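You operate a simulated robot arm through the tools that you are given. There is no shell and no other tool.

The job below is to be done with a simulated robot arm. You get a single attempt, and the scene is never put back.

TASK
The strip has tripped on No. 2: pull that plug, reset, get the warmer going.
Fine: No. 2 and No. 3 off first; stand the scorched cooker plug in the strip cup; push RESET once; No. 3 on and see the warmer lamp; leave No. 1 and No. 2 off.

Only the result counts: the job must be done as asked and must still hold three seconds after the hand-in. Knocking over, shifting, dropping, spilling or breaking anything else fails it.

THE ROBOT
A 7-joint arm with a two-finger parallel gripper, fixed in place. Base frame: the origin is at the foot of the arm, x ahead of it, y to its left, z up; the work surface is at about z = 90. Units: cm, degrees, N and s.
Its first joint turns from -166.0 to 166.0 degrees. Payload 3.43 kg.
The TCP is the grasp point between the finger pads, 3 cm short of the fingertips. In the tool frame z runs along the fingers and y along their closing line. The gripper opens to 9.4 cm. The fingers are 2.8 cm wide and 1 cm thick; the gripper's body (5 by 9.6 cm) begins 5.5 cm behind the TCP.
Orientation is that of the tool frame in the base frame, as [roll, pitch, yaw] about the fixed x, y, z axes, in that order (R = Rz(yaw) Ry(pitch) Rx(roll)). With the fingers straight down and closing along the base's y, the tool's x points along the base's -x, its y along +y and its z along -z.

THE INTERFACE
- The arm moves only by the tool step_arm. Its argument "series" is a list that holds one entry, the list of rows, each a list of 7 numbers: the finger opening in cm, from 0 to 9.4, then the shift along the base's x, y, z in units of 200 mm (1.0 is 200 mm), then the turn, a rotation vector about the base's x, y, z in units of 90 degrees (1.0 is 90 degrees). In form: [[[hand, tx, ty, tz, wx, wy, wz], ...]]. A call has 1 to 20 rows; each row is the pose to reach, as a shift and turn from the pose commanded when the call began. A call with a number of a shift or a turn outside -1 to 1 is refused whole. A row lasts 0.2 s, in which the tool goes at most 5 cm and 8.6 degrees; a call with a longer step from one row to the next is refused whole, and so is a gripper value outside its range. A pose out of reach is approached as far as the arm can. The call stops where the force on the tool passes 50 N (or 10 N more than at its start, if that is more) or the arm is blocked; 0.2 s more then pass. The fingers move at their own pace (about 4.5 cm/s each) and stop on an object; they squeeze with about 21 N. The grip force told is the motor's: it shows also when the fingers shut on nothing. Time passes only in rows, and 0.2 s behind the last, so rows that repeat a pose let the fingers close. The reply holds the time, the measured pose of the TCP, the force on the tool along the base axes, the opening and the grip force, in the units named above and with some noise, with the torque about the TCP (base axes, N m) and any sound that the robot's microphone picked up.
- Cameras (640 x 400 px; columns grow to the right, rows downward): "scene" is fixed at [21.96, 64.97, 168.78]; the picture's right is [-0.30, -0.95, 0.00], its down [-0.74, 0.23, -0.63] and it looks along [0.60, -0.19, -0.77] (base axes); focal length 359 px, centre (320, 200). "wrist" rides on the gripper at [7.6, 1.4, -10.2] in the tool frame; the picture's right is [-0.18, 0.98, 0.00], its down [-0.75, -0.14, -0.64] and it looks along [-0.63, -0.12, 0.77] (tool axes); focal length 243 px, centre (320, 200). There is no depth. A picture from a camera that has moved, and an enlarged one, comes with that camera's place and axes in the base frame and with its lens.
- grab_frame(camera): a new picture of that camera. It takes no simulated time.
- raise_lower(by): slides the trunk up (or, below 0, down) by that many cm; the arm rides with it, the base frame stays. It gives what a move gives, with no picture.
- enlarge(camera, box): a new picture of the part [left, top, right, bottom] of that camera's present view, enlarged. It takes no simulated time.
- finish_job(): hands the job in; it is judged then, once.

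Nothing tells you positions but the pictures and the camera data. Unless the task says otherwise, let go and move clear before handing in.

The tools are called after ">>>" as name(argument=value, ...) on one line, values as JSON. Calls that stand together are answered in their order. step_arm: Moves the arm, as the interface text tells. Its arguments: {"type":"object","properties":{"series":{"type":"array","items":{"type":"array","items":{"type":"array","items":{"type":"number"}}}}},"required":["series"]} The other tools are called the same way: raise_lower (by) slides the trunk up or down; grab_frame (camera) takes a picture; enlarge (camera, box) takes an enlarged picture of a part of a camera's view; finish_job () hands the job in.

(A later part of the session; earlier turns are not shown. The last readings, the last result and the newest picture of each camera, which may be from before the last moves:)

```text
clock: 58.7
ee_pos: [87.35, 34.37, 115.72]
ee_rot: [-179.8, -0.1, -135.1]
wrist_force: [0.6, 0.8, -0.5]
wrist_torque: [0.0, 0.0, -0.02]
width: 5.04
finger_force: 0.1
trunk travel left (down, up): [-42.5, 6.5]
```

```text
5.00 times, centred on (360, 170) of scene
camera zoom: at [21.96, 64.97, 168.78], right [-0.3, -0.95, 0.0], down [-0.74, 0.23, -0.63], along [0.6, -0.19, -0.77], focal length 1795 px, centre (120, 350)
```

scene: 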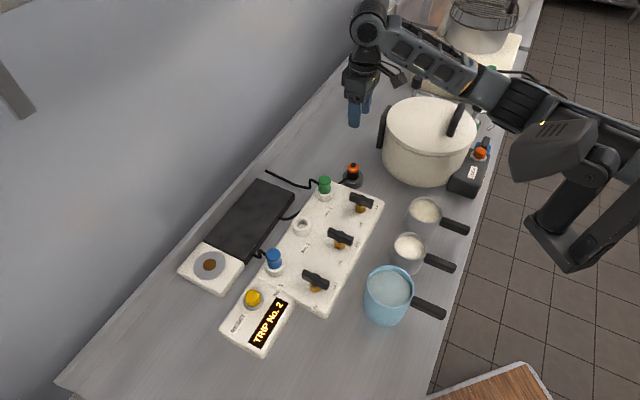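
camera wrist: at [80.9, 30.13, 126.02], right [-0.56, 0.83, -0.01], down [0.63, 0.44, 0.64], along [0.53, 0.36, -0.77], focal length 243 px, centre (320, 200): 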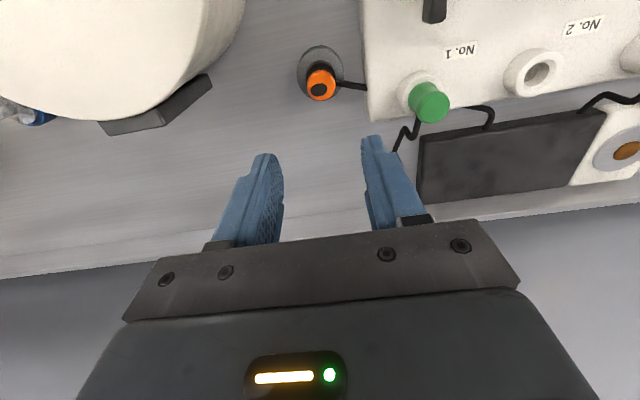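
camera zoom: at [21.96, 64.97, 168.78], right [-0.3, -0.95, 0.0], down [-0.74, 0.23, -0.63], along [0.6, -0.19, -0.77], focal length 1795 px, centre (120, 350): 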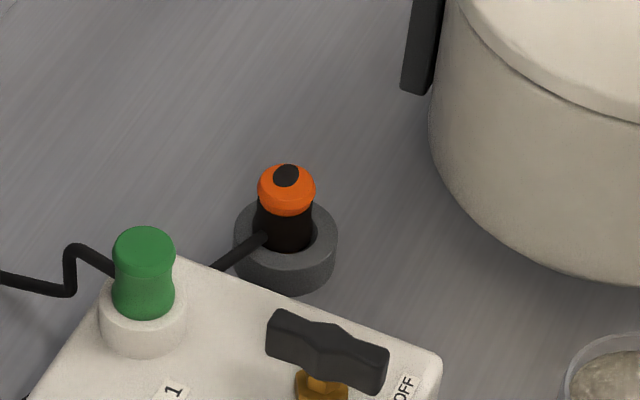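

The scorched plug is standing upright in the cup. Next is RESET: the yellow button, at about (57.3, 68.8). I'll travel there up high with the fingers closed and look.

>>> step_arm(series=[[[3, -0.12, 0.14, 0, 0, 0, 0], [1, -0.25, 0.29, 0, 0, 0, 0], [0, -0.38, 0.44, 0, 0, 0, 0], [0, -0.51, 0.59, 0, 0, 0, 0], [0, -0.64, 0.74, 0, 0, 0, 0], [0, -0.75, 0.86, 0, 0, 0, 0]]])

>>> step_arm(series=[[[0, -0.12, 0.14, 0, 0, 0, 0], [0, -0.25, 0.29, 0, 0, 0, 0], [0, -0.38, 0.44, 0, 0, 0, 0], [0, -0.51, 0.59, 0, 0, 0, 0], [0, -0.64, 0.74, 0, 0, 0, 0], [0, -0.75, 0.86, 0, 0, 0, 0], [0, -0.75, 0.86, 0, 0, 0, 0]]])

>>> grab_frame(camera="wrist")

>>> grab_frame(camera="scene")

```text
clock: 60.1
ee_pos: [72.15, 51.62, 115.82]
ee_rot: [-179.6, -0.1, -135.1]
wrist_force: [0.0, -0.3, 0.6]
wrist_torque: [0.01, -0.01, 0.01]
width: 0.01
finger_force: 21.3
trunk travel left (down, up): [-42.5, 6.5]
```

```text
clock: 61.4
ee_pos: [71.73, 59.27, 114.7]
ee_rot: [-179.5, -1.1, -146.3]
wrist_force: [1.7, 0.8, 0.4]
wrist_torque: [-0.02, 0.0, -0.01]
width: 0.01
finger_force: 21.5
trunk travel left (down, up): [-42.5, 6.5]
stopped in row 6: the arm was blocked; the commanded pose is now the measured one
```

```text
taken
camera wrist: at [64.71, 56.54, 125.13], right [-0.39, 0.92, -0.01], down [0.71, 0.31, 0.63], along [0.58, 0.24, -0.78], focal length 243 px, centre (320, 200)
```

wrist: 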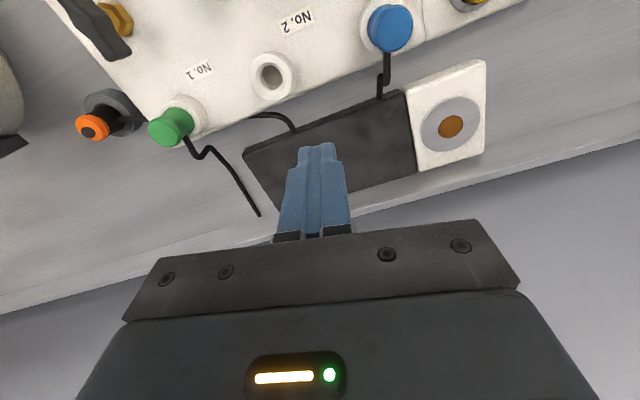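

```text
taken
```

scene: 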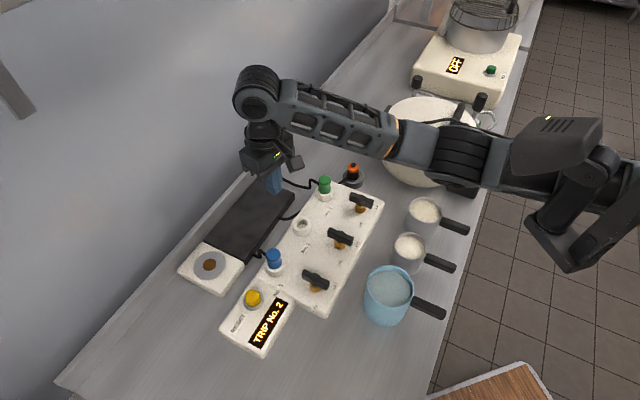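

The arm reported being blocked part-way, drifting to (71.7, 59.3) with no force on the tool. It looks like an awkward joint configuration rather than a touch. I'll look at the arm before doing anything more.

>>> enlarge(camera="scene", box=[220, 40, 460, 220])

>>> enlarge(camera="scene", box=[380, 40, 640, 340])

```text
2.22 times, centred on (340, 130) of scene
camera zoom: at [21.96, 64.97, 168.78], right [-0.3, -0.95, 0.0], down [-0.74, 0.23, -0.63], along [0.6, -0.19, -0.77], focal length 798 px, centre (276, 356)
```

zoom: 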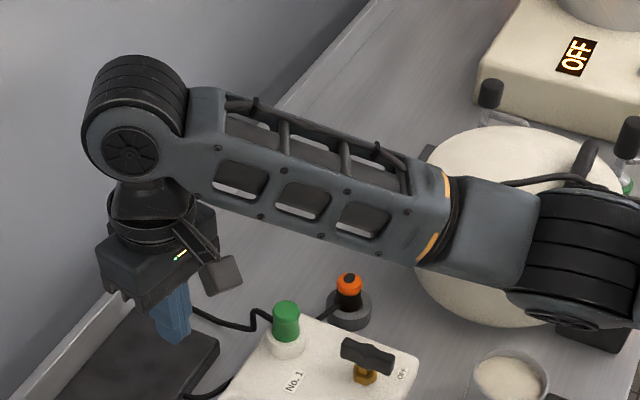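

```text
1.33 times, centred on (510, 190) of scene
camera zoom: at [21.96, 64.97, 168.78], right [-0.3, -0.95, 0.0], down [-0.74, 0.23, -0.63], along [0.6, -0.19, -0.77], focal length 479 px, centre (67, 213)
```

zoom: 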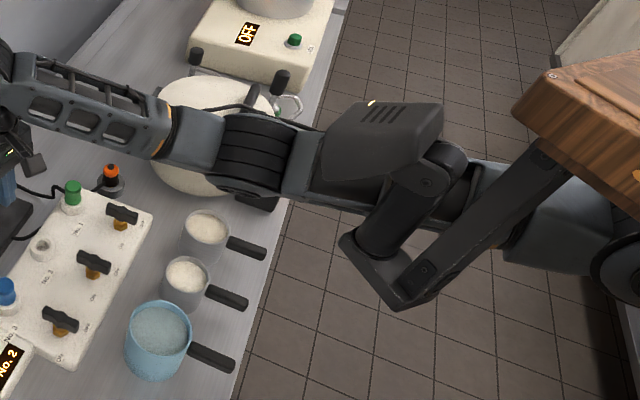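

>>> enlarge(camera="scene", box=[630, 0, 640, 400])

>>> enlarge(camera="scene", box=[0, 0, 10, 400])

```text
1.00 times, centred on (635, 200) of scene (not enlarged: the box is as wide or as high as the picture)
camera zoom: at [21.96, 64.97, 168.78], right [-0.3, -0.95, 0.0], down [-0.74, 0.23, -0.63], along [0.6, -0.19, -0.77], focal length 359 px, centre (5, 200)
```

zoom: 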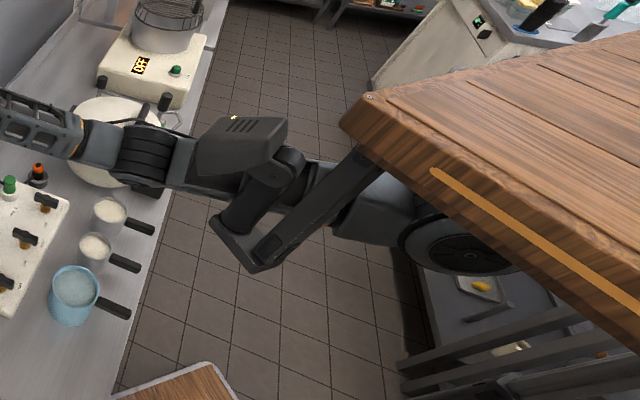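

```text
1.00 times, centred on (5, 200) of scene (not enlarged: the box is as wide or as high as the picture)
camera zoom: at [21.96, 64.97, 168.78], right [-0.3, -0.95, 0.0], down [-0.74, 0.23, -0.63], along [0.6, -0.19, -0.77], focal length 359 px, centre (635, 200)
```

zoom: 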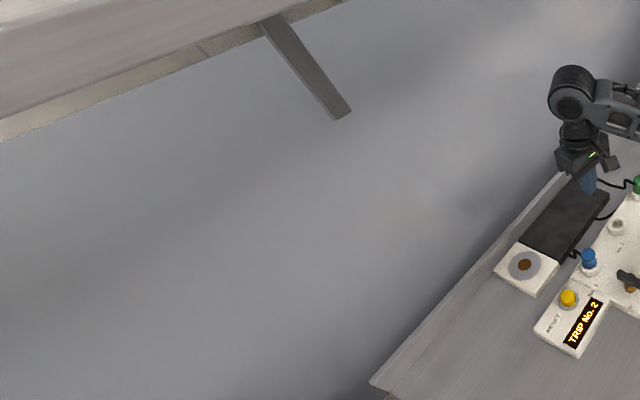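

I see a fixed bracket and a wooden deck near the arm's base, so I may be meeting either a joint limit or that fixture. I'll go back the way I came first.

>>> step_arm(series=[[[0, 0.005, -0.1, 0.015, 0.003, -0.001, 0.03], [0, 0.01, -0.2, 0.03, 0.006, -0.002, 0.06], [0, 0.015, -0.3, 0.045, 0.01, -0.004, 0.1], [0, 0.02, -0.38, 0.055, 0.0126, -0.0047, 0.1256], [0, 0.02, -0.38, 0.055, 0.0126, -0.0047, 0.1256]]])

>>> enlarge(camera="scene", box=[480, 0, 490, 400])

```text
clock: 62.5
ee_pos: [72.07, 51.72, 116.07]
ee_rot: [179.8, 0.2, -134.9]
wrist_force: [0.1, -0.2, 0.4]
wrist_torque: [-0.02, -0.03, 0.02]
width: 0.0
finger_force: 21.4
trunk travel left (down, up): [-42.5, 6.5]
```

```text
1.00 times, centred on (485, 200) of scene (not enlarged: the box is as wide or as high as the picture)
camera zoom: at [21.96, 64.97, 168.78], right [-0.3, -0.95, 0.0], down [-0.74, 0.23, -0.63], along [0.6, -0.19, -0.77], focal length 359 px, centre (155, 200)
```

zoom: 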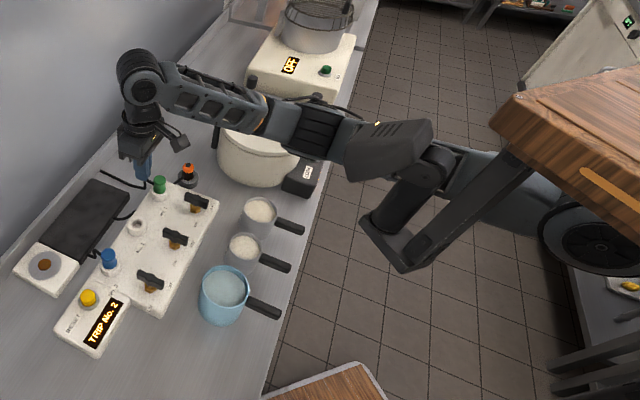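

Going back was free. The upper arm lies close to that fixture when stretched out toward +y, so I'll come in over knob 3 first, where the arm was fine before, and then move outward to the button.

>>> step_arm(series=[[[0, -0.15, 0.05, 0, 0, 0, 0], [0, -0.3, 0.1, 0, 0, 0, 0], [0, -0.45, 0.15, 0, 0, 0, 0], [0, -0.6, 0.2, 0, 0, 0, 0], [0, -0.77, 0.265, 0, 0, 0, 0], [0, -0.77, 0.265, 0, 0, 0, 0]]])

>>> grab_frame(camera="wrist")

>>> enlarge(camera="scene", box=[480, 0, 490, 400])

```text
clock: 64.0
ee_pos: [56.71, 57.04, 115.92]
ee_rot: [179.8, 0.0, -134.8]
wrist_force: [0.0, 0.2, 0.5]
wrist_torque: [0.01, -0.01, 0.01]
width: 0.0
finger_force: 21.3
trunk travel left (down, up): [-42.5, 6.5]
```

```text
taken
camera wrist: at [50.27, 52.74, 126.25], right [-0.57, 0.82, 0.0], down [0.63, 0.43, 0.64], along [0.53, 0.37, -0.77], focal length 243 px, centre (320, 200)
```

wrist: 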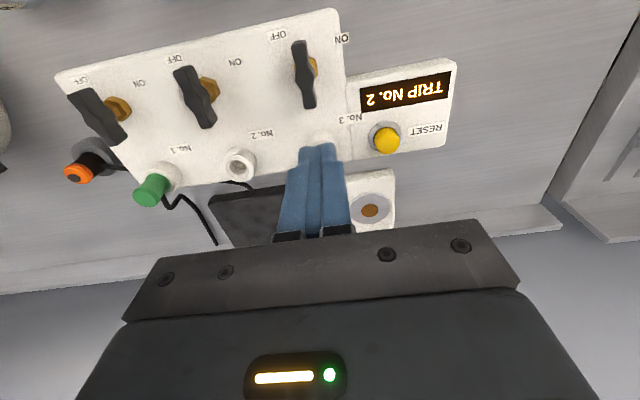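

```text
1.00 times, centred on (485, 200) of scene (not enlarged: the box is as wide or as high as the picture)
camera zoom: at [21.96, 64.97, 168.78], right [-0.3, -0.95, 0.0], down [-0.74, 0.23, -0.63], along [0.6, -0.19, -0.77], focal length 359 px, centre (155, 200)
```

zoom: 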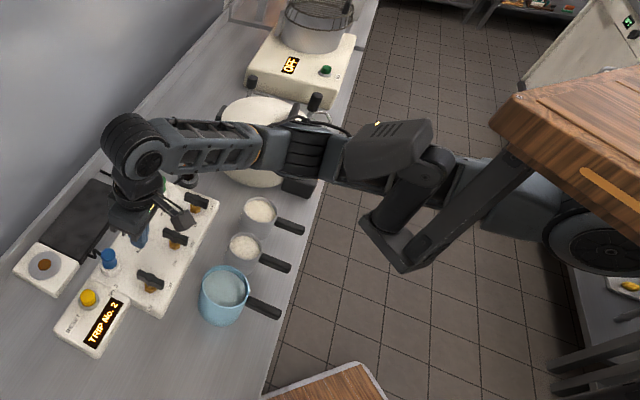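

The button's top is at about (57.4, 68.6). I'll move outward in small steps.

>>> step_arm(series=[[[0, 0.005, 0.08, 0, 0, 0, 0], [0, 0.01, 0.16, 0, 0, 0, 0], [0, 0.015, 0.24, 0, 0, 0, 0], [0, 0.02, 0.32, 0, 0, 0, 0], [0, 0.02, 0.32, 0, 0, 0, 0]]])

>>> enlarge(camera="scene", box=[480, 0, 490, 400])

```text
clock: 65.3
ee_pos: [62.27, 61.06, 115.89]
ee_rot: [179.8, 0.1, -139.7]
wrist_force: [0.5, -0.3, -0.6]
wrist_torque: [-0.04, 0.02, 0.0]
width: 0.0
finger_force: 21.0
trunk travel left (down, up): [-42.5, 6.5]
stopped in row 5: the arm was blocked; the commanded pose is now the measured one
```

```text
1.00 times, centred on (485, 200) of scene (not enlarged: the box is as wide or as high as the picture)
camera zoom: at [21.96, 64.97, 168.78], right [-0.3, -0.95, 0.0], down [-0.74, 0.23, -0.63], along [0.6, -0.19, -0.77], focal length 359 px, centre (155, 200)
```

zoom: 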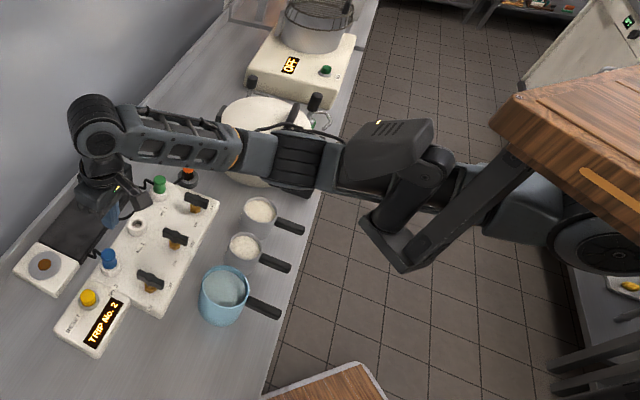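

The arm was blocked again at about azimuth 44° with no load on the tool, so the upper arm is touching the fixture. I won't push that way. I'll bring the hand back and press RESET with the tool tilted about 40° toward +y, so the wrist stays over the knob 3 area where the arm fits.

>>> step_arm(series=[[[0, -0.06, -0.055, 0, 0, 0, 0], [0, -0.13, -0.12, 0, 0, 0, -0.04], [0, -0.2, -0.18, 0, 0, 0, -0.1], [0, -0.24, -0.22, 0, 0, 0, -0.17], [0, -0.2785, -0.253, 0, 0, 0, -0.25], [0, -0.2785, -0.27, 0, 0, 0, -0.33], [0, -0.2785, -0.27, 0, 0, 0, -0.4], [0, -0.2785, -0.27, 0, 0, 0, -0.448], [0, -0.2785, -0.27, 0, 0, 0, -0.448]]])

>>> grab_frame(camera="wrist")

>>> enlarge(camera="scene", box=[480, 0, 490, 400])

```text
clock: 67.3
ee_pos: [56.65, 55.66, 115.84]
ee_rot: [179.7, 0.2, -180.0]
wrist_force: [-0.5, -0.4, -0.5]
wrist_torque: [0.0, 0.0, 0.0]
width: 0.0
finger_force: 21.1
trunk travel left (down, up): [-42.5, 6.5]
```

```text
taken
camera wrist: at [49.04, 57.18, 126.15], right [0.18, 0.98, 0.0], down [0.75, -0.14, 0.64], along [0.63, -0.12, -0.77], focal length 243 px, centre (320, 200)
```

wrist: 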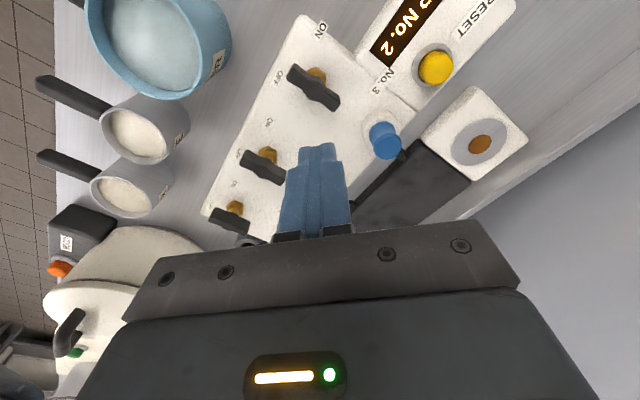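

```text
1.00 times, centred on (485, 200) of scene (not enlarged: the box is as wide or as high as the picture)
camera zoom: at [21.96, 64.97, 168.78], right [-0.3, -0.95, 0.0], down [-0.74, 0.23, -0.63], along [0.6, -0.19, -0.77], focal length 359 px, centre (155, 200)
```

zoom: 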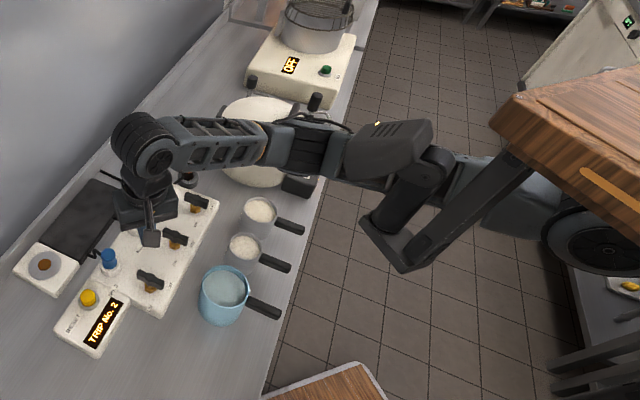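

>>> enlarge(camera="wrist", box=[360, 0, 520, 110])

>>> enlarge(camera="scene", box=[210, 260, 310, 360])

```text
3.64 times, centred on (440, 55) of wrist
camera zoom: at [49.04, 57.18, 126.15], right [0.18, 0.98, 0.0], down [0.75, -0.14, 0.64], along [0.63, -0.12, -0.77], focal length 882 px, centre (-116, 727)
```

zoom: 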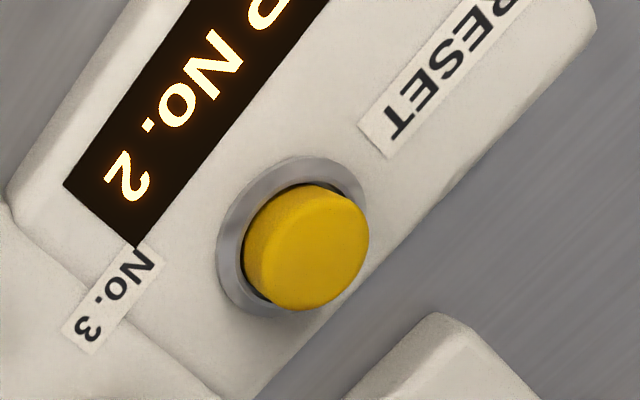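

```text
4.00 times, centred on (260, 310) of scene
camera zoom: at [21.96, 64.97, 168.78], right [-0.3, -0.95, 0.0], down [-0.74, 0.23, -0.63], along [0.6, -0.19, -0.77], focal length 1436 px, centre (560, -240)
```

zoom: 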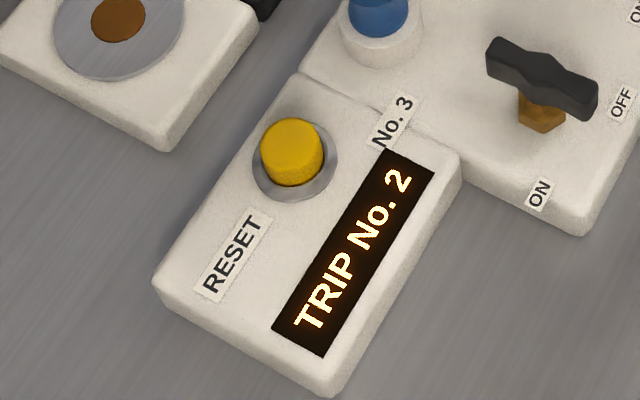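

The button top is at about (57.5, 69.0, 96). I'll tilt the hand 40° about the base x axis while keeping the wrist where it is.

>>> step_arm(series=[[[0, 0.01, 0.1365, 0.0095, 0.0889, 0, 0], [0, 0.02, 0.27, 0.038, 0.1778, 0, 0], [0, 0.03, 0.3985, 0.0845, 0.2667, 0, 0], [0, 0.04, 0.5195, 0.149, 0.3556, 0, 0], [0, 0.0425, 0.63, 0.2295, 0.4444, 0, 0], [0, 0.0425, 0.63, 0.2295, 0.4444, 0, 0]]])

>>> grab_frame(camera="wrist")

>>> enlarge(camera="scene", box=[320, 0, 330, 400])

```text
clock: 69.0
ee_pos: [60.89, 66.91, 120.65]
ee_rot: [139.7, 0.1, 177.2]
wrist_force: [0.1, 0.1, -0.5]
wrist_torque: [0.01, 0.01, 0.01]
width: 0.0
finger_force: 21.2
trunk travel left (down, up): [-42.5, 6.5]
stopped in row 6: the arm was blocked; the commanded pose is now the measured one
```

```text
taken
camera wrist: at [52.93, 61.88, 129.46], right [0.22, 0.74, 0.64], down [0.73, -0.56, 0.4], along [0.65, 0.38, -0.66], focal length 243 px, centre (320, 200)
```

wrist: 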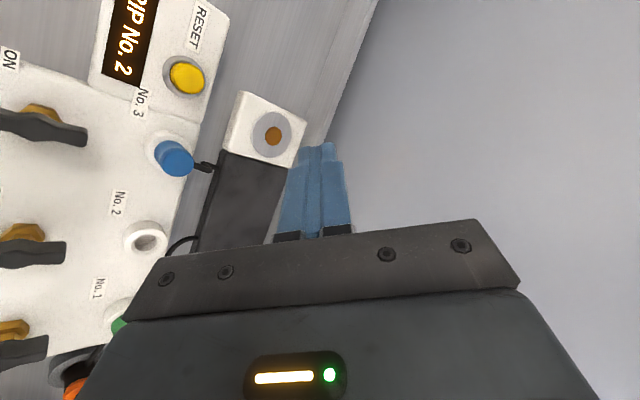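

```text
1.00 times, centred on (325, 200) of scene (not enlarged: the box is as wide or as high as the picture)
camera zoom: at [21.96, 64.97, 168.78], right [-0.3, -0.95, 0.0], down [-0.74, 0.23, -0.63], along [0.6, -0.19, -0.77], focal length 359 px, centre (315, 200)
```

zoom: 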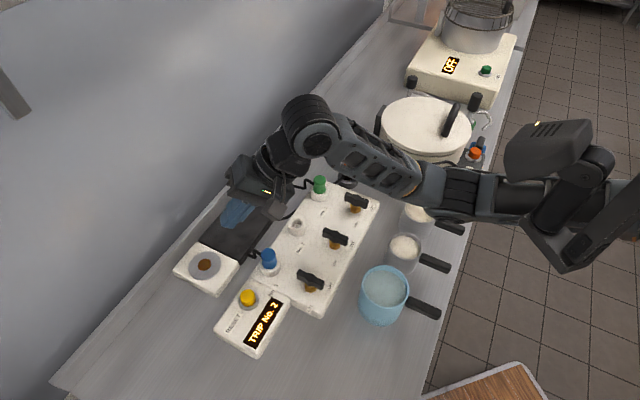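

The tilt worked, but the upper arm still meets its obstacle about 3° short. I'll back off and see whether the trunk height changes the arm's room; first I need to learn what moves with the trunk.

>>> step_arm(series=[[[0, -0.03, -0.1, 0, 0, 0, 0], [0, -0.08, -0.2, 0.03, 0, 0, 0], [0, -0.12, -0.3, 0.05, 0, 0, 0], [0, -0.15, -0.35, 0.05, 0, 0, 0], [0, -0.15, -0.35, 0.05, 0, 0, 0]]])

>>> enlarge(camera="scene", box=[480, 0, 490, 400])

>>> enlarge(camera="scene", box=[500, 80, 640, 300])

```text
clock: 70.2
ee_pos: [57.64, 59.97, 121.73]
ee_rot: [139.5, 0.2, 177.4]
wrist_force: [-1.1, 0.0, 0.3]
wrist_torque: [0.01, -0.01, -0.02]
width: 0.0
finger_force: 21.3
trunk travel left (down, up): [-42.5, 6.5]
```

```text
1.00 times, centred on (485, 200) of scene (not enlarged: the box is as wide or as high as the picture)
camera zoom: at [21.96, 64.97, 168.78], right [-0.3, -0.95, 0.0], down [-0.74, 0.23, -0.63], along [0.6, -0.19, -0.77], focal length 359 px, centre (155, 200)
```

zoom: 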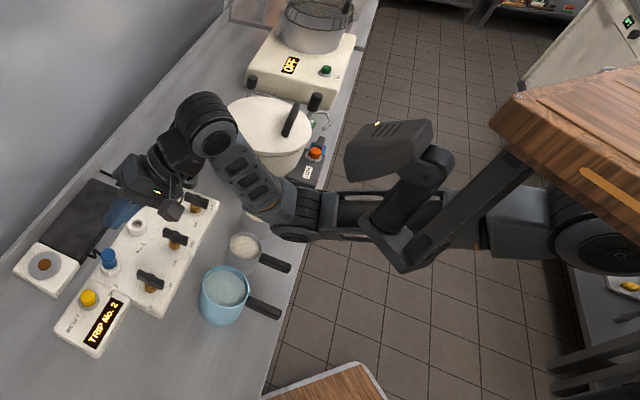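

```text
1.82 times, centred on (570, 190) of scene
camera zoom: at [21.96, 64.97, 168.78], right [-0.3, -0.95, 0.0], down [-0.74, 0.23, -0.63], along [0.6, -0.19, -0.77], focal length 653 px, centre (-134, 218)
```

zoom: 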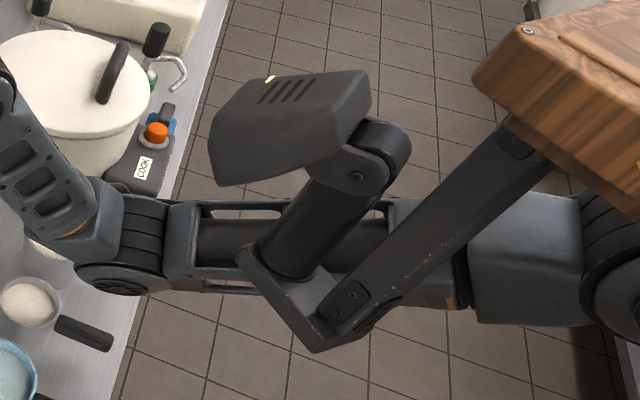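

The arm's elbow has now dropped so that the upper arm passes below the fixture, clear of it. From here I'll lower first, then go outward toward the button.

>>> step_arm(series=[[[0, 0, 0, -0.12, 0, 0, 0], [0, 0, 0, -0.27, 0, 0, 0], [0, 0, 0, -0.42, 0, 0, 0], [0, 0, 0, -0.57, 0, 0, 0], [0, 0, 0, -0.7, 0, 0, 0], [0, 0, 0, -0.8, 0, 0, 0], [0, 0, 0, -0.8, 0, 0, 0]]])

>>> grab_frame(camera="wrist")

>>> enlarge(camera="scene", box=[420, 0, 430, 400])

```text
clock: 71.8
ee_pos: [57.6, 60.02, 105.84]
ee_rot: [139.6, 0.1, 177.3]
wrist_force: [0.8, -0.1, -0.7]
wrist_torque: [0.02, 0.0, 0.03]
width: 0.0
finger_force: 21.4
trunk travel left (down, up): [-42.5, 6.5]
```

```text
taken
camera wrist: at [49.77, 54.94, 114.47], right [0.22, 0.74, 0.64], down [0.73, -0.56, 0.4], along [0.65, 0.38, -0.66], focal length 243 px, centre (320, 200)
```

wrist: 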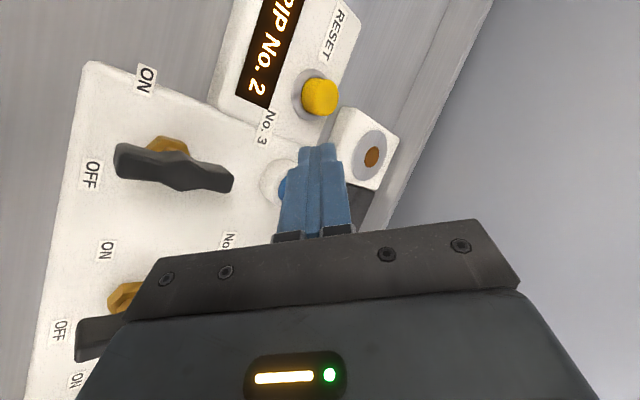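

```text
1.00 times, centred on (425, 200) of scene (not enlarged: the box is as wide or as high as the picture)
camera zoom: at [21.96, 64.97, 168.78], right [-0.3, -0.95, 0.0], down [-0.74, 0.23, -0.63], along [0.6, -0.19, -0.77], focal length 359 px, centre (215, 200)
```

zoom: 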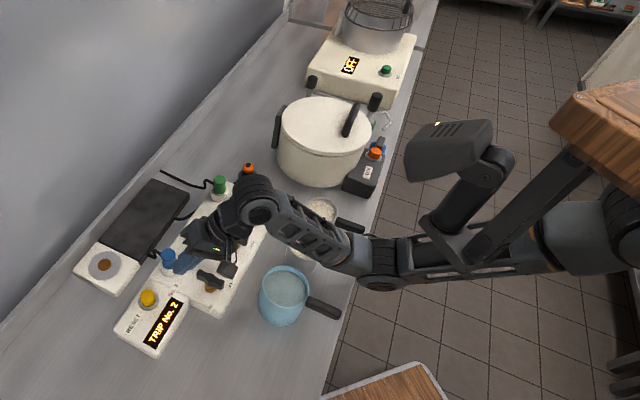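

Now the arm passes under the fixture and the button is in view just ahead. I'll move outward in small steps at this height.

>>> step_arm(series=[[[0, 0, 0.05, 0, 0, 0, 0], [0, 0, 0.1, 0, 0, 0, 0], [0, 0, 0.15, 0, 0, 0, 0], [0, 0, 0.2, 0, 0, 0, 0], [0, 0, 0.2, 0, 0, 0, 0]]])

>>> enlarge(camera="scene", box=[420, 0, 430, 400])

```text
clock: 73.0
ee_pos: [57.56, 64.07, 105.78]
ee_rot: [139.5, 0.1, 177.4]
wrist_force: [0.1, -0.3, 0.7]
wrist_torque: [-0.02, -0.01, 0.0]
width: 0.0
finger_force: 21.3
trunk travel left (down, up): [-42.5, 6.5]
```

```text
1.00 times, centred on (425, 200) of scene (not enlarged: the box is as wide or as high as the picture)
camera zoom: at [21.96, 64.97, 168.78], right [-0.3, -0.95, 0.0], down [-0.74, 0.23, -0.63], along [0.6, -0.19, -0.77], focal length 359 px, centre (215, 200)
```

zoom: 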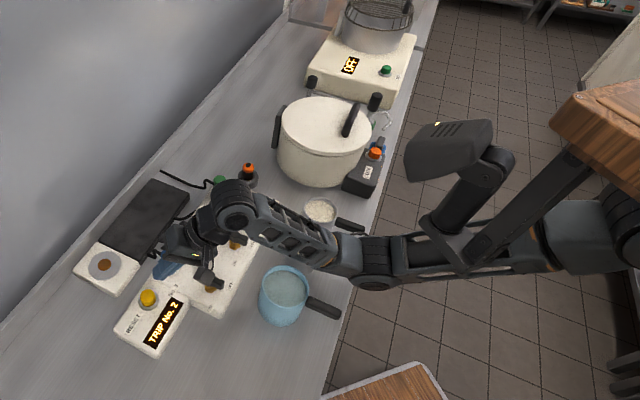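

No block this time. I'll continue to above the button.

>>> step_arm(series=[[[0, 0, 0.05, 0, 0, 0, 0], [0, 0, 0.1, 0, 0, 0, 0], [0, 0, 0.15, 0, 0, 0, 0], [0, 0, 0.185, 0, 0, 0, 0], [0, 0, 0.185, 0, 0, 0, 0]]])

>>> grab_frame(camera="wrist")

>>> enlarge(camera="scene", box=[420, 0, 430, 400])

>>> enlarge(camera="scene", box=[200, 230, 340, 330])

```text
clock: 74.2
ee_pos: [57.62, 67.75, 105.66]
ee_rot: [139.5, 0.1, 177.2]
wrist_force: [-0.1, -0.2, 0.5]
wrist_torque: [0.01, 0.0, 0.02]
width: 0.0
finger_force: 21.0
trunk travel left (down, up): [-42.5, 6.5]
```

```text
taken
camera wrist: at [49.78, 62.66, 114.48], right [0.22, 0.74, 0.64], down [0.73, -0.56, 0.4], along [0.65, 0.38, -0.66], focal length 243 px, centre (320, 200)
```

wrist: 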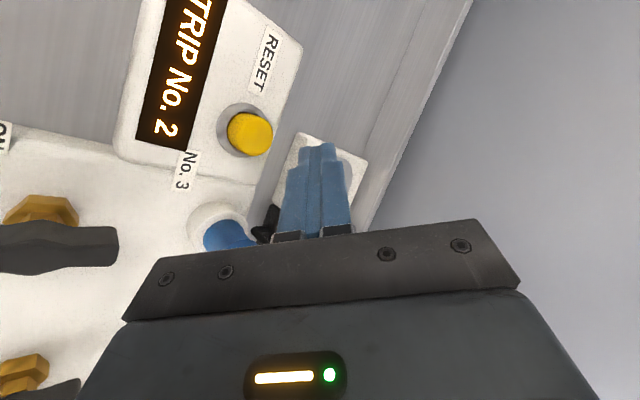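

```text
1.00 times, centred on (425, 200) of scene (not enlarged: the box is as wide or as high as the picture)
camera zoom: at [21.96, 64.97, 168.78], right [-0.3, -0.95, 0.0], down [-0.74, 0.23, -0.63], along [0.6, -0.19, -0.77], focal length 359 px, centre (215, 200)
```

zoom: 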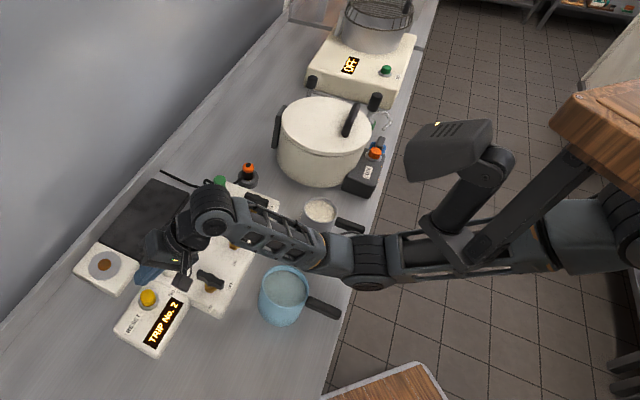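

```text
4.00 times, centred on (270, 280) of scene
camera zoom: at [21.96, 64.97, 168.78], right [-0.3, -0.95, 0.0], down [-0.74, 0.23, -0.63], along [0.6, -0.19, -0.77], focal length 1436 px, centre (520, -120)
```

zoom: 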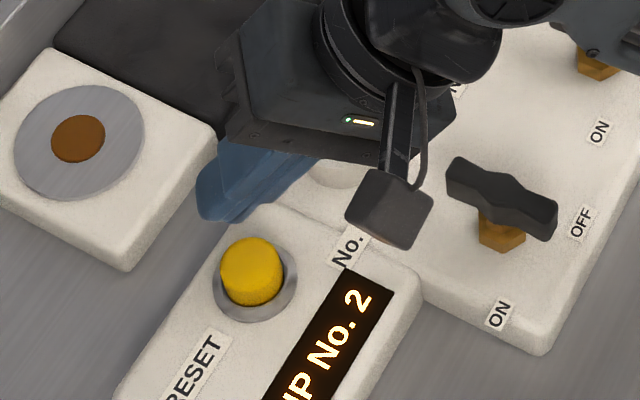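

The fingertip edge is right over the button, but my estimate puts the elbow at only about z = 105, above the pot handles. Before going lower I'll look closely at the elbow and handles, and try raising the trunk for more margin.

>>> enlarge(camera="scene", box=[400, 180, 560, 320])

>>> enlarge(camera="scene", box=[500, 100, 640, 300])

```text
2.86 times, centred on (480, 250) of scene
camera zoom: at [21.96, 64.97, 168.78], right [-0.3, -0.95, 0.0], down [-0.74, 0.23, -0.63], along [0.6, -0.19, -0.77], focal length 1026 px, centre (-137, 57)
```

zoom: 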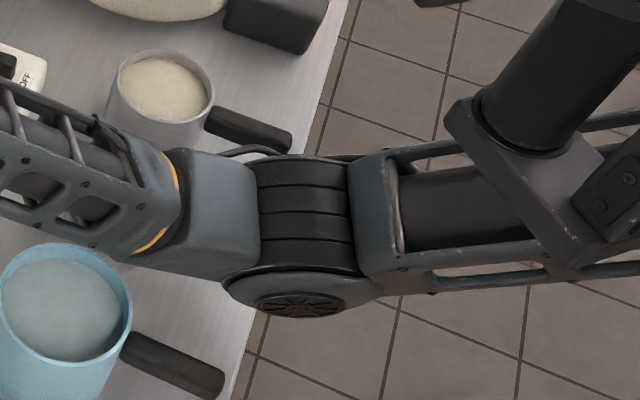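

```text
2.00 times, centred on (570, 200) of scene
camera zoom: at [21.96, 64.97, 168.78], right [-0.3, -0.95, 0.0], down [-0.74, 0.23, -0.63], along [0.6, -0.19, -0.77], focal length 718 px, centre (-180, 200)
```

zoom: 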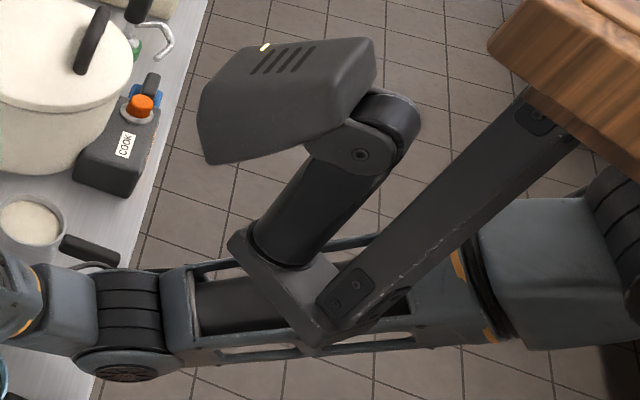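

>>> raise_lower(by=1.0)

>>> enlarge(camera="scene", box=[500, 100, 640, 300])

>>> enlarge(camera="scene", box=[400, 180, 560, 320])

```text
clock: 74.7
ee_pos: [57.8, 67.68, 106.71]
ee_rot: [139.5, 0.0, 177.5]
wrist_force: [0.1, 0.2, 0.7]
wrist_torque: [0.0, 0.0, -0.01]
width: 0.01
finger_force: 20.5
trunk travel left (down, up): [-43.5, 5.5]
```

```text
2.00 times, centred on (570, 200) of scene
camera zoom: at [21.96, 64.97, 168.78], right [-0.3, -0.95, 0.0], down [-0.74, 0.23, -0.63], along [0.6, -0.19, -0.77], focal length 718 px, centre (-180, 200)
```

zoom: 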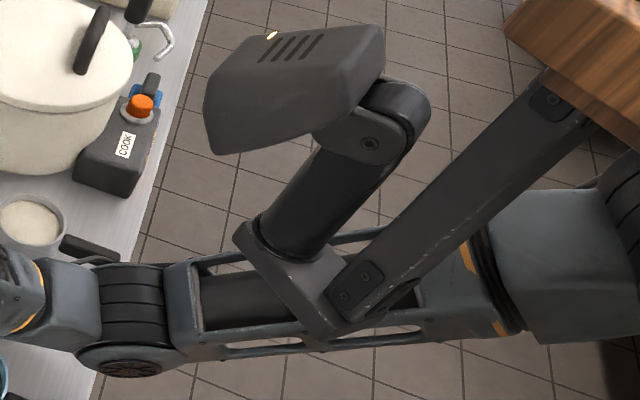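

```text
2.86 times, centred on (480, 250) of scene
camera zoom: at [21.96, 64.97, 168.78], right [-0.3, -0.95, 0.0], down [-0.74, 0.23, -0.63], along [0.6, -0.19, -0.77], focal length 1026 px, centre (-137, 57)
```

zoom: 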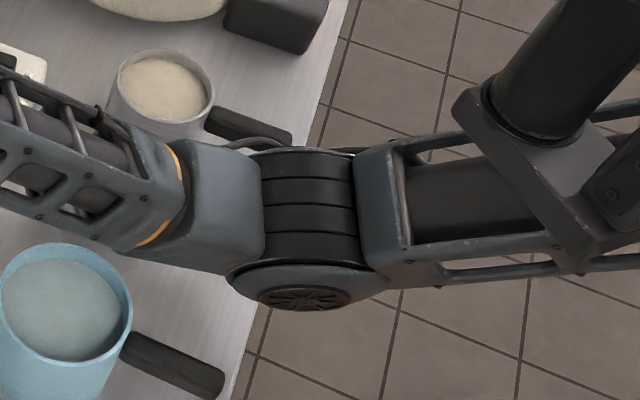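

The fixture rises with the trunk, so it is part of the robot, and the parallax puts the elbow at about z = 110. I'll raise the trunk 5 cm more for margin over the pot handles, then lower the hand.

>>> raise_lower(by=5.0)

>>> step_arm(series=[[[0, 0, 0, -0.08, 0, 0, 0], [0, 0, 0, -0.16, 0, 0, 0], [0, 0, 0, -0.24, 0, 0, 0], [0, 0, 0, -0.32, 0, 0, 0], [0, 0, 0, -0.4, 0, 0, 0], [0, 0, 0, -0.45, 0, 0, 0], [0, 0, 0, -0.45, 0, 0, 0]]])

>>> enlarge(camera="scene", box=[420, 0, 430, 400])

>>> grab_frame(camera="wrist")

>>> enlarge(camera="scene", box=[200, 230, 340, 330])

```text
clock: 75.7
ee_pos: [57.71, 67.74, 111.71]
ee_rot: [139.5, 0.1, 177.4]
wrist_force: [0.6, 0.2, 0.1]
wrist_torque: [-0.02, -0.01, 0.03]
width: 0.0
finger_force: 21.4
trunk travel left (down, up): [-48.5, 0.5]
```

```text
clock: 77.2
ee_pos: [57.63, 67.75, 102.67]
ee_rot: [139.5, 0.1, 177.5]
wrist_force: [0.3, 0.1, -0.7]
wrist_torque: [0.02, 0.0, 0.0]
width: 0.01
finger_force: 20.9
trunk travel left (down, up): [-48.5, 0.5]
```

```text
1.00 times, centred on (425, 200) of scene (not enlarged: the box is as wide or as high as the picture)
camera zoom: at [21.96, 64.97, 168.78], right [-0.3, -0.95, 0.0], down [-0.74, 0.23, -0.63], along [0.6, -0.19, -0.77], focal length 359 px, centre (215, 200)
```

zoom: 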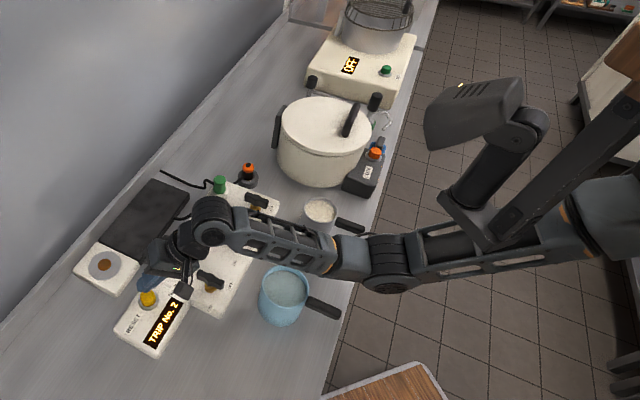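

```text
taken
camera wrist: at [49.75, 62.66, 111.46], right [0.22, 0.74, 0.64], down [0.73, -0.56, 0.4], along [0.65, 0.38, -0.66], focal length 243 px, centre (320, 200)
```

wrist: 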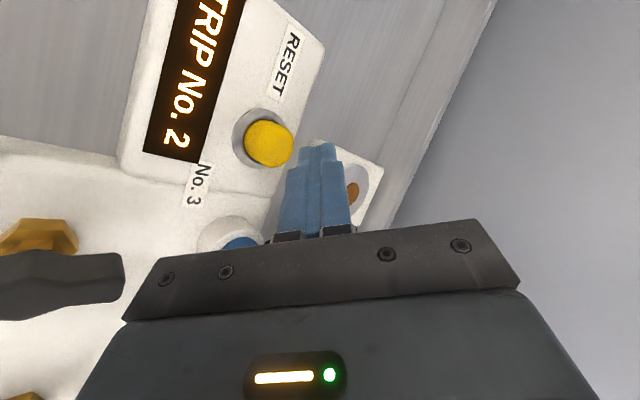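

```text
4.00 times, centred on (270, 280) of scene
camera zoom: at [21.96, 64.97, 168.78], right [-0.3, -0.95, 0.0], down [-0.74, 0.23, -0.63], along [0.6, -0.19, -0.77], focal length 1436 px, centre (520, -120)
```

zoom: 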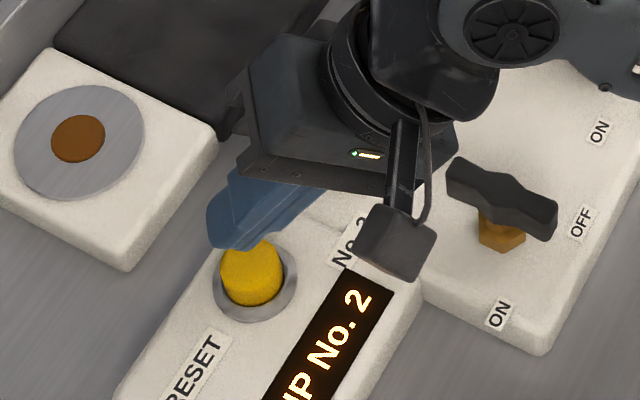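

The fingertip edge is lined up over the button. I'll lower to just above it, then press slowly and listen for the click.

>>> step_arm(series=[[[0, 0, 0, -0.06, 0, 0, 0], [0, 0, 0, -0.11, 0, 0, 0], [0, 0, 0, -0.145, 0, 0, 0], [0, 0, 0, -0.145, 0, 0, 0]]])

>>> enlarge(camera="scene", box=[200, 230, 340, 330])

>>> enlarge(camera="wrist", box=[220, 80, 400, 200])

```text
clock: 78.2
ee_pos: [57.58, 67.76, 99.8]
ee_rot: [139.6, 0.1, 177.4]
wrist_force: [0.4, 0.8, 0.5]
wrist_torque: [0.01, 0.0, -0.04]
width: 0.0
finger_force: 20.7
trunk travel left (down, up): [-48.5, 0.5]
```

```text
4.00 times, centred on (270, 280) of scene
camera zoom: at [21.96, 64.97, 168.78], right [-0.3, -0.95, 0.0], down [-0.74, 0.23, -0.63], along [0.6, -0.19, -0.77], focal length 1436 px, centre (520, -120)
```

zoom: 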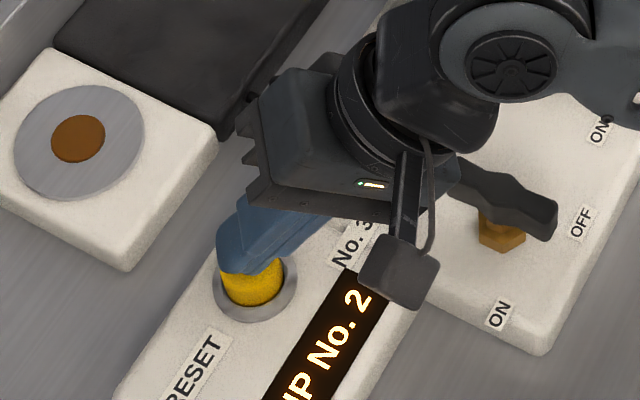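

```text
3.33 times, centred on (310, 140) of wrist
camera zoom: at [49.75, 62.65, 108.56], right [0.22, 0.74, 0.64], down [0.73, -0.56, 0.4], along [0.65, 0.38, -0.66], focal length 809 px, centre (353, 400)
```

zoom: 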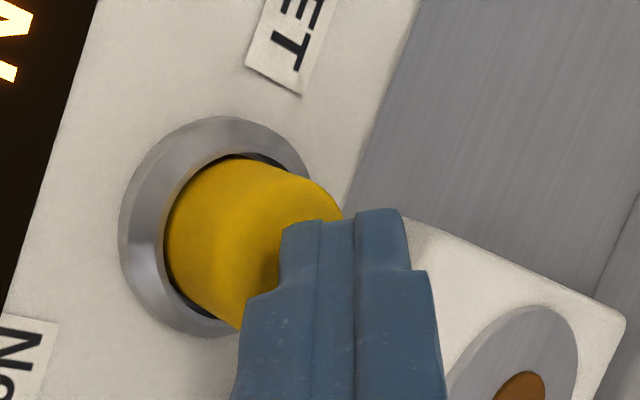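

>>> step_arm(series=[[[0, 0, 0, -0.006, 0, 0, 0], [0, 0, 0, -0.012, 0, 0, 0], [0, 0, 0, -0.018, 0, 0, 0], [0, 0, 0, -0.024, 0, 0, 0]]])

```text
clock: 79.2
ee_pos: [57.63, 67.95, 99.3]
ee_rot: [139.5, 0.1, 177.4]
wrist_force: [0.0, 0.8, 1.9]
wrist_torque: [0.03, -0.02, -0.02]
width: 0.0
finger_force: 21.1
trunk travel left (down, up): [-48.5, 0.5]
```

>>> step_arm(series=[[[0, 0, 0, -0.005, 0, 0, 0], [0, 0, 0, -0.01, 0, 0, 0], [0, 0, 0, -0.015, 0, 0, 0]]])

>>> enlarge(camera="scene", box=[200, 230, 340, 330])

```text
clock: 80.0
ee_pos: [57.74, 67.74, 99.03]
ee_rot: [139.5, 0.1, 177.3]
wrist_force: [-1.3, -0.1, 2.0]
wrist_torque: [0.03, 0.0, 0.01]
width: 0.01
finger_force: 20.7
trunk travel left (down, up): [-48.5, 0.5]
```

```text
4.00 times, centred on (270, 280) of scene
camera zoom: at [21.96, 64.97, 168.78], right [-0.3, -0.95, 0.0], down [-0.74, 0.23, -0.63], along [0.6, -0.19, -0.77], focal length 1436 px, centre (520, -120)
```

zoom: 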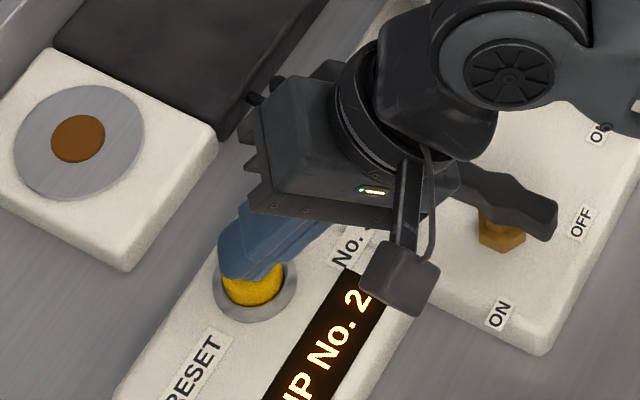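

The button is yielding at about 2 N. I'll keep pressing gently.

>>> step_arm(series=[[[0, 0, 0, -0.005, 0, 0, 0], [0, 0, 0, -0.01, 0, 0, 0], [0, 0, 0, -0.015, 0, 0, 0]]])

>>> enlarge(camera="scene", box=[200, 230, 340, 330])

```text
clock: 80.8
ee_pos: [57.63, 67.8, 98.81]
ee_rot: [139.5, 0.1, 177.3]
wrist_force: [-1.0, 0.8, 2.2]
wrist_torque: [0.05, 0.01, 0.01]
width: 0.0
finger_force: 21.3
trunk travel left (down, up): [-48.5, 0.5]
```

```text
4.00 times, centred on (270, 280) of scene
camera zoom: at [21.96, 64.97, 168.78], right [-0.3, -0.95, 0.0], down [-0.74, 0.23, -0.63], along [0.6, -0.19, -0.77], focal length 1436 px, centre (520, -120)
```

zoom: 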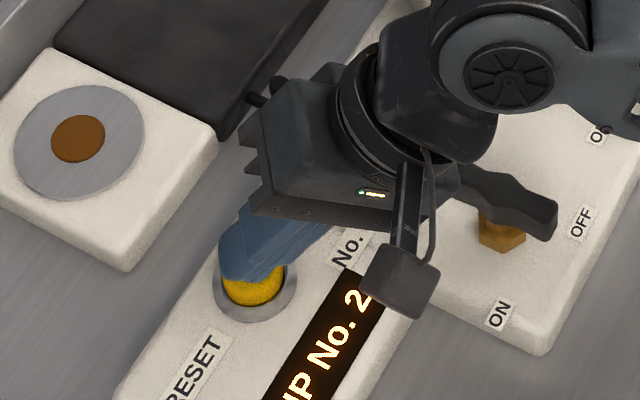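

>>> step_arm(series=[[[0, 0, 0, -0.005, 0, 0, 0], [0, 0, 0, -0.01, 0, 0, 0], [0, 0, 0, -0.015, 0, 0, 0]]])

>>> enlarge(camera="scene", box=[200, 230, 340, 330])

```text
clock: 81.7
ee_pos: [57.68, 67.69, 98.52]
ee_rot: [139.4, 0.2, 177.4]
wrist_force: [-1.3, 1.3, 3.6]
wrist_torque: [0.05, 0.0, 0.01]
width: 0.02
finger_force: 21.2
trunk travel left (down, up): [-48.5, 0.5]
heard: click
```

```text
4.00 times, centred on (270, 280) of scene
camera zoom: at [21.96, 64.97, 168.78], right [-0.3, -0.95, 0.0], down [-0.74, 0.23, -0.63], along [0.6, -0.19, -0.77], focal length 1436 px, centre (520, -120)
```

zoom: 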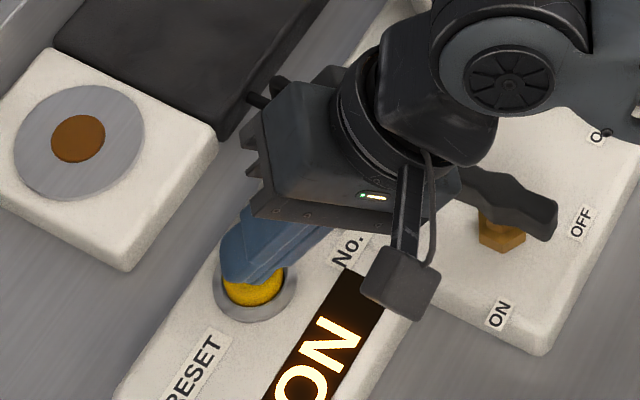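

A click, and the display now reads "ON": the strip is reset. I'll lift straight off the button.

>>> step_arm(series=[[[0, 0, 0, 0.05, 0, 0, 0], [0, 0, 0, 0.12, 0, 0, 0], [0, 0, 0, 0.22, 0, 0, 0], [0, 0, 0, 0.34, 0, 0, 0], [0, 0, 0, 0.46, 0, 0, 0], [0, 0, 0, 0.55, 0, 0, 0]]])

>>> grab_frame(camera="scene")

>>> grab_frame(camera="wrist")

```text
clock: 83.0
ee_pos: [57.77, 67.79, 109.53]
ee_rot: [139.5, 0.2, 177.4]
wrist_force: [0.7, 0.9, 0.3]
wrist_torque: [-0.02, 0.04, 0.0]
width: 0.01
finger_force: 20.7
trunk travel left (down, up): [-48.5, 0.5]
```

```text
taken
```

scene: 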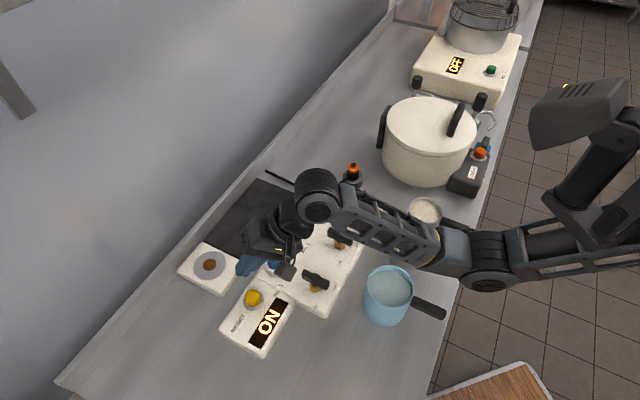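

```text
taken
camera wrist: at [49.75, 62.66, 118.28], right [0.22, 0.74, 0.64], down [0.73, -0.56, 0.4], along [0.65, 0.38, -0.66], focal length 243 px, centre (320, 200)
```

wrist: 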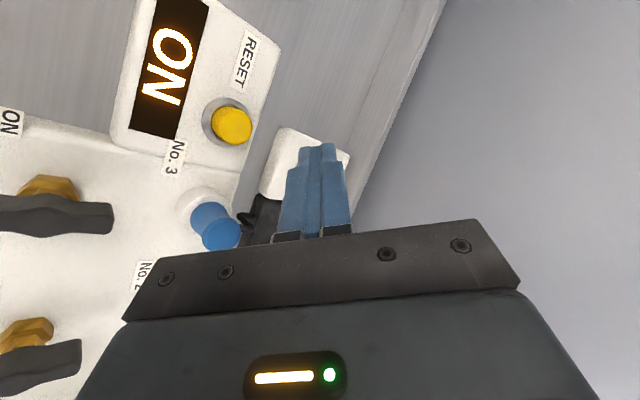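

Display ON, button released. Next is knob 3 (ON is counter-clockwise). I'll straighten the hand back to vertical over knob 3.

>>> step_arm(series=[[[0, 0, 0, 0.1, 0, 0, 0], [0, -0.01, -0.11, 0.02, -0.09, 0, 0], [0, -0.02, -0.23, -0.045, -0.18, 0, 0], [0, -0.03, -0.36, -0.09, -0.27, 0, 0], [0, -0.045, -0.49, -0.12, -0.36, 0, 0], [0, -0.055, -0.627, -0.13, -0.45, 0, 0], [0, -0.055, -0.627, -0.13, -0.45, 0, 0]]])

>>> grab_frame(camera="wrist")

>>> enlarge(camera="scene", box=[420, 0, 430, 400])

```text
clock: 84.7
ee_pos: [56.56, 55.12, 106.85]
ee_rot: [-179.9, 1.9, 178.0]
wrist_force: [0.5, 0.0, 0.6]
wrist_torque: [-0.03, -0.02, 0.01]
width: 0.03
finger_force: 21.0
trunk travel left (down, up): [-48.5, 0.5]
```

```text
taken
camera wrist: at [48.7, 57.0, 116.86], right [0.22, 0.98, 0.0], down [0.73, -0.17, 0.67], along [0.65, -0.14, -0.75], focal length 243 px, centre (320, 200)
```

wrist: 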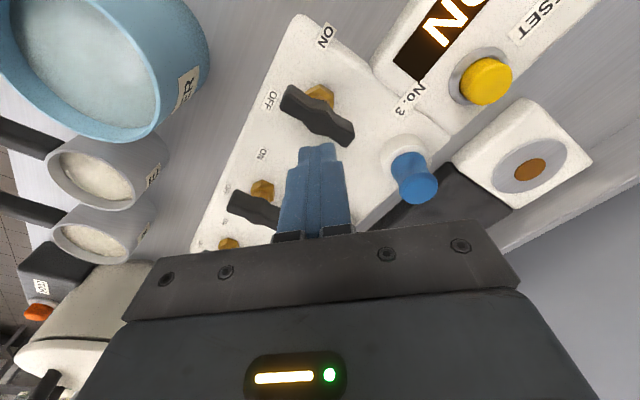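

```text
1.00 times, centred on (425, 200) of scene (not enlarged: the box is as wide or as high as the picture)
camera zoom: at [21.96, 64.97, 168.78], right [-0.3, -0.95, 0.0], down [-0.74, 0.23, -0.63], along [0.6, -0.19, -0.77], focal length 359 px, centre (215, 200)
```

zoom: 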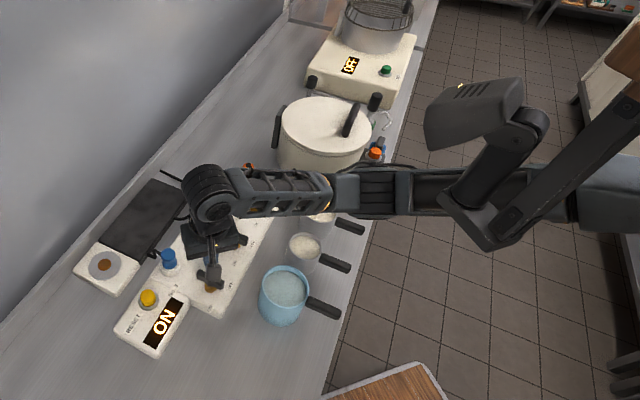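

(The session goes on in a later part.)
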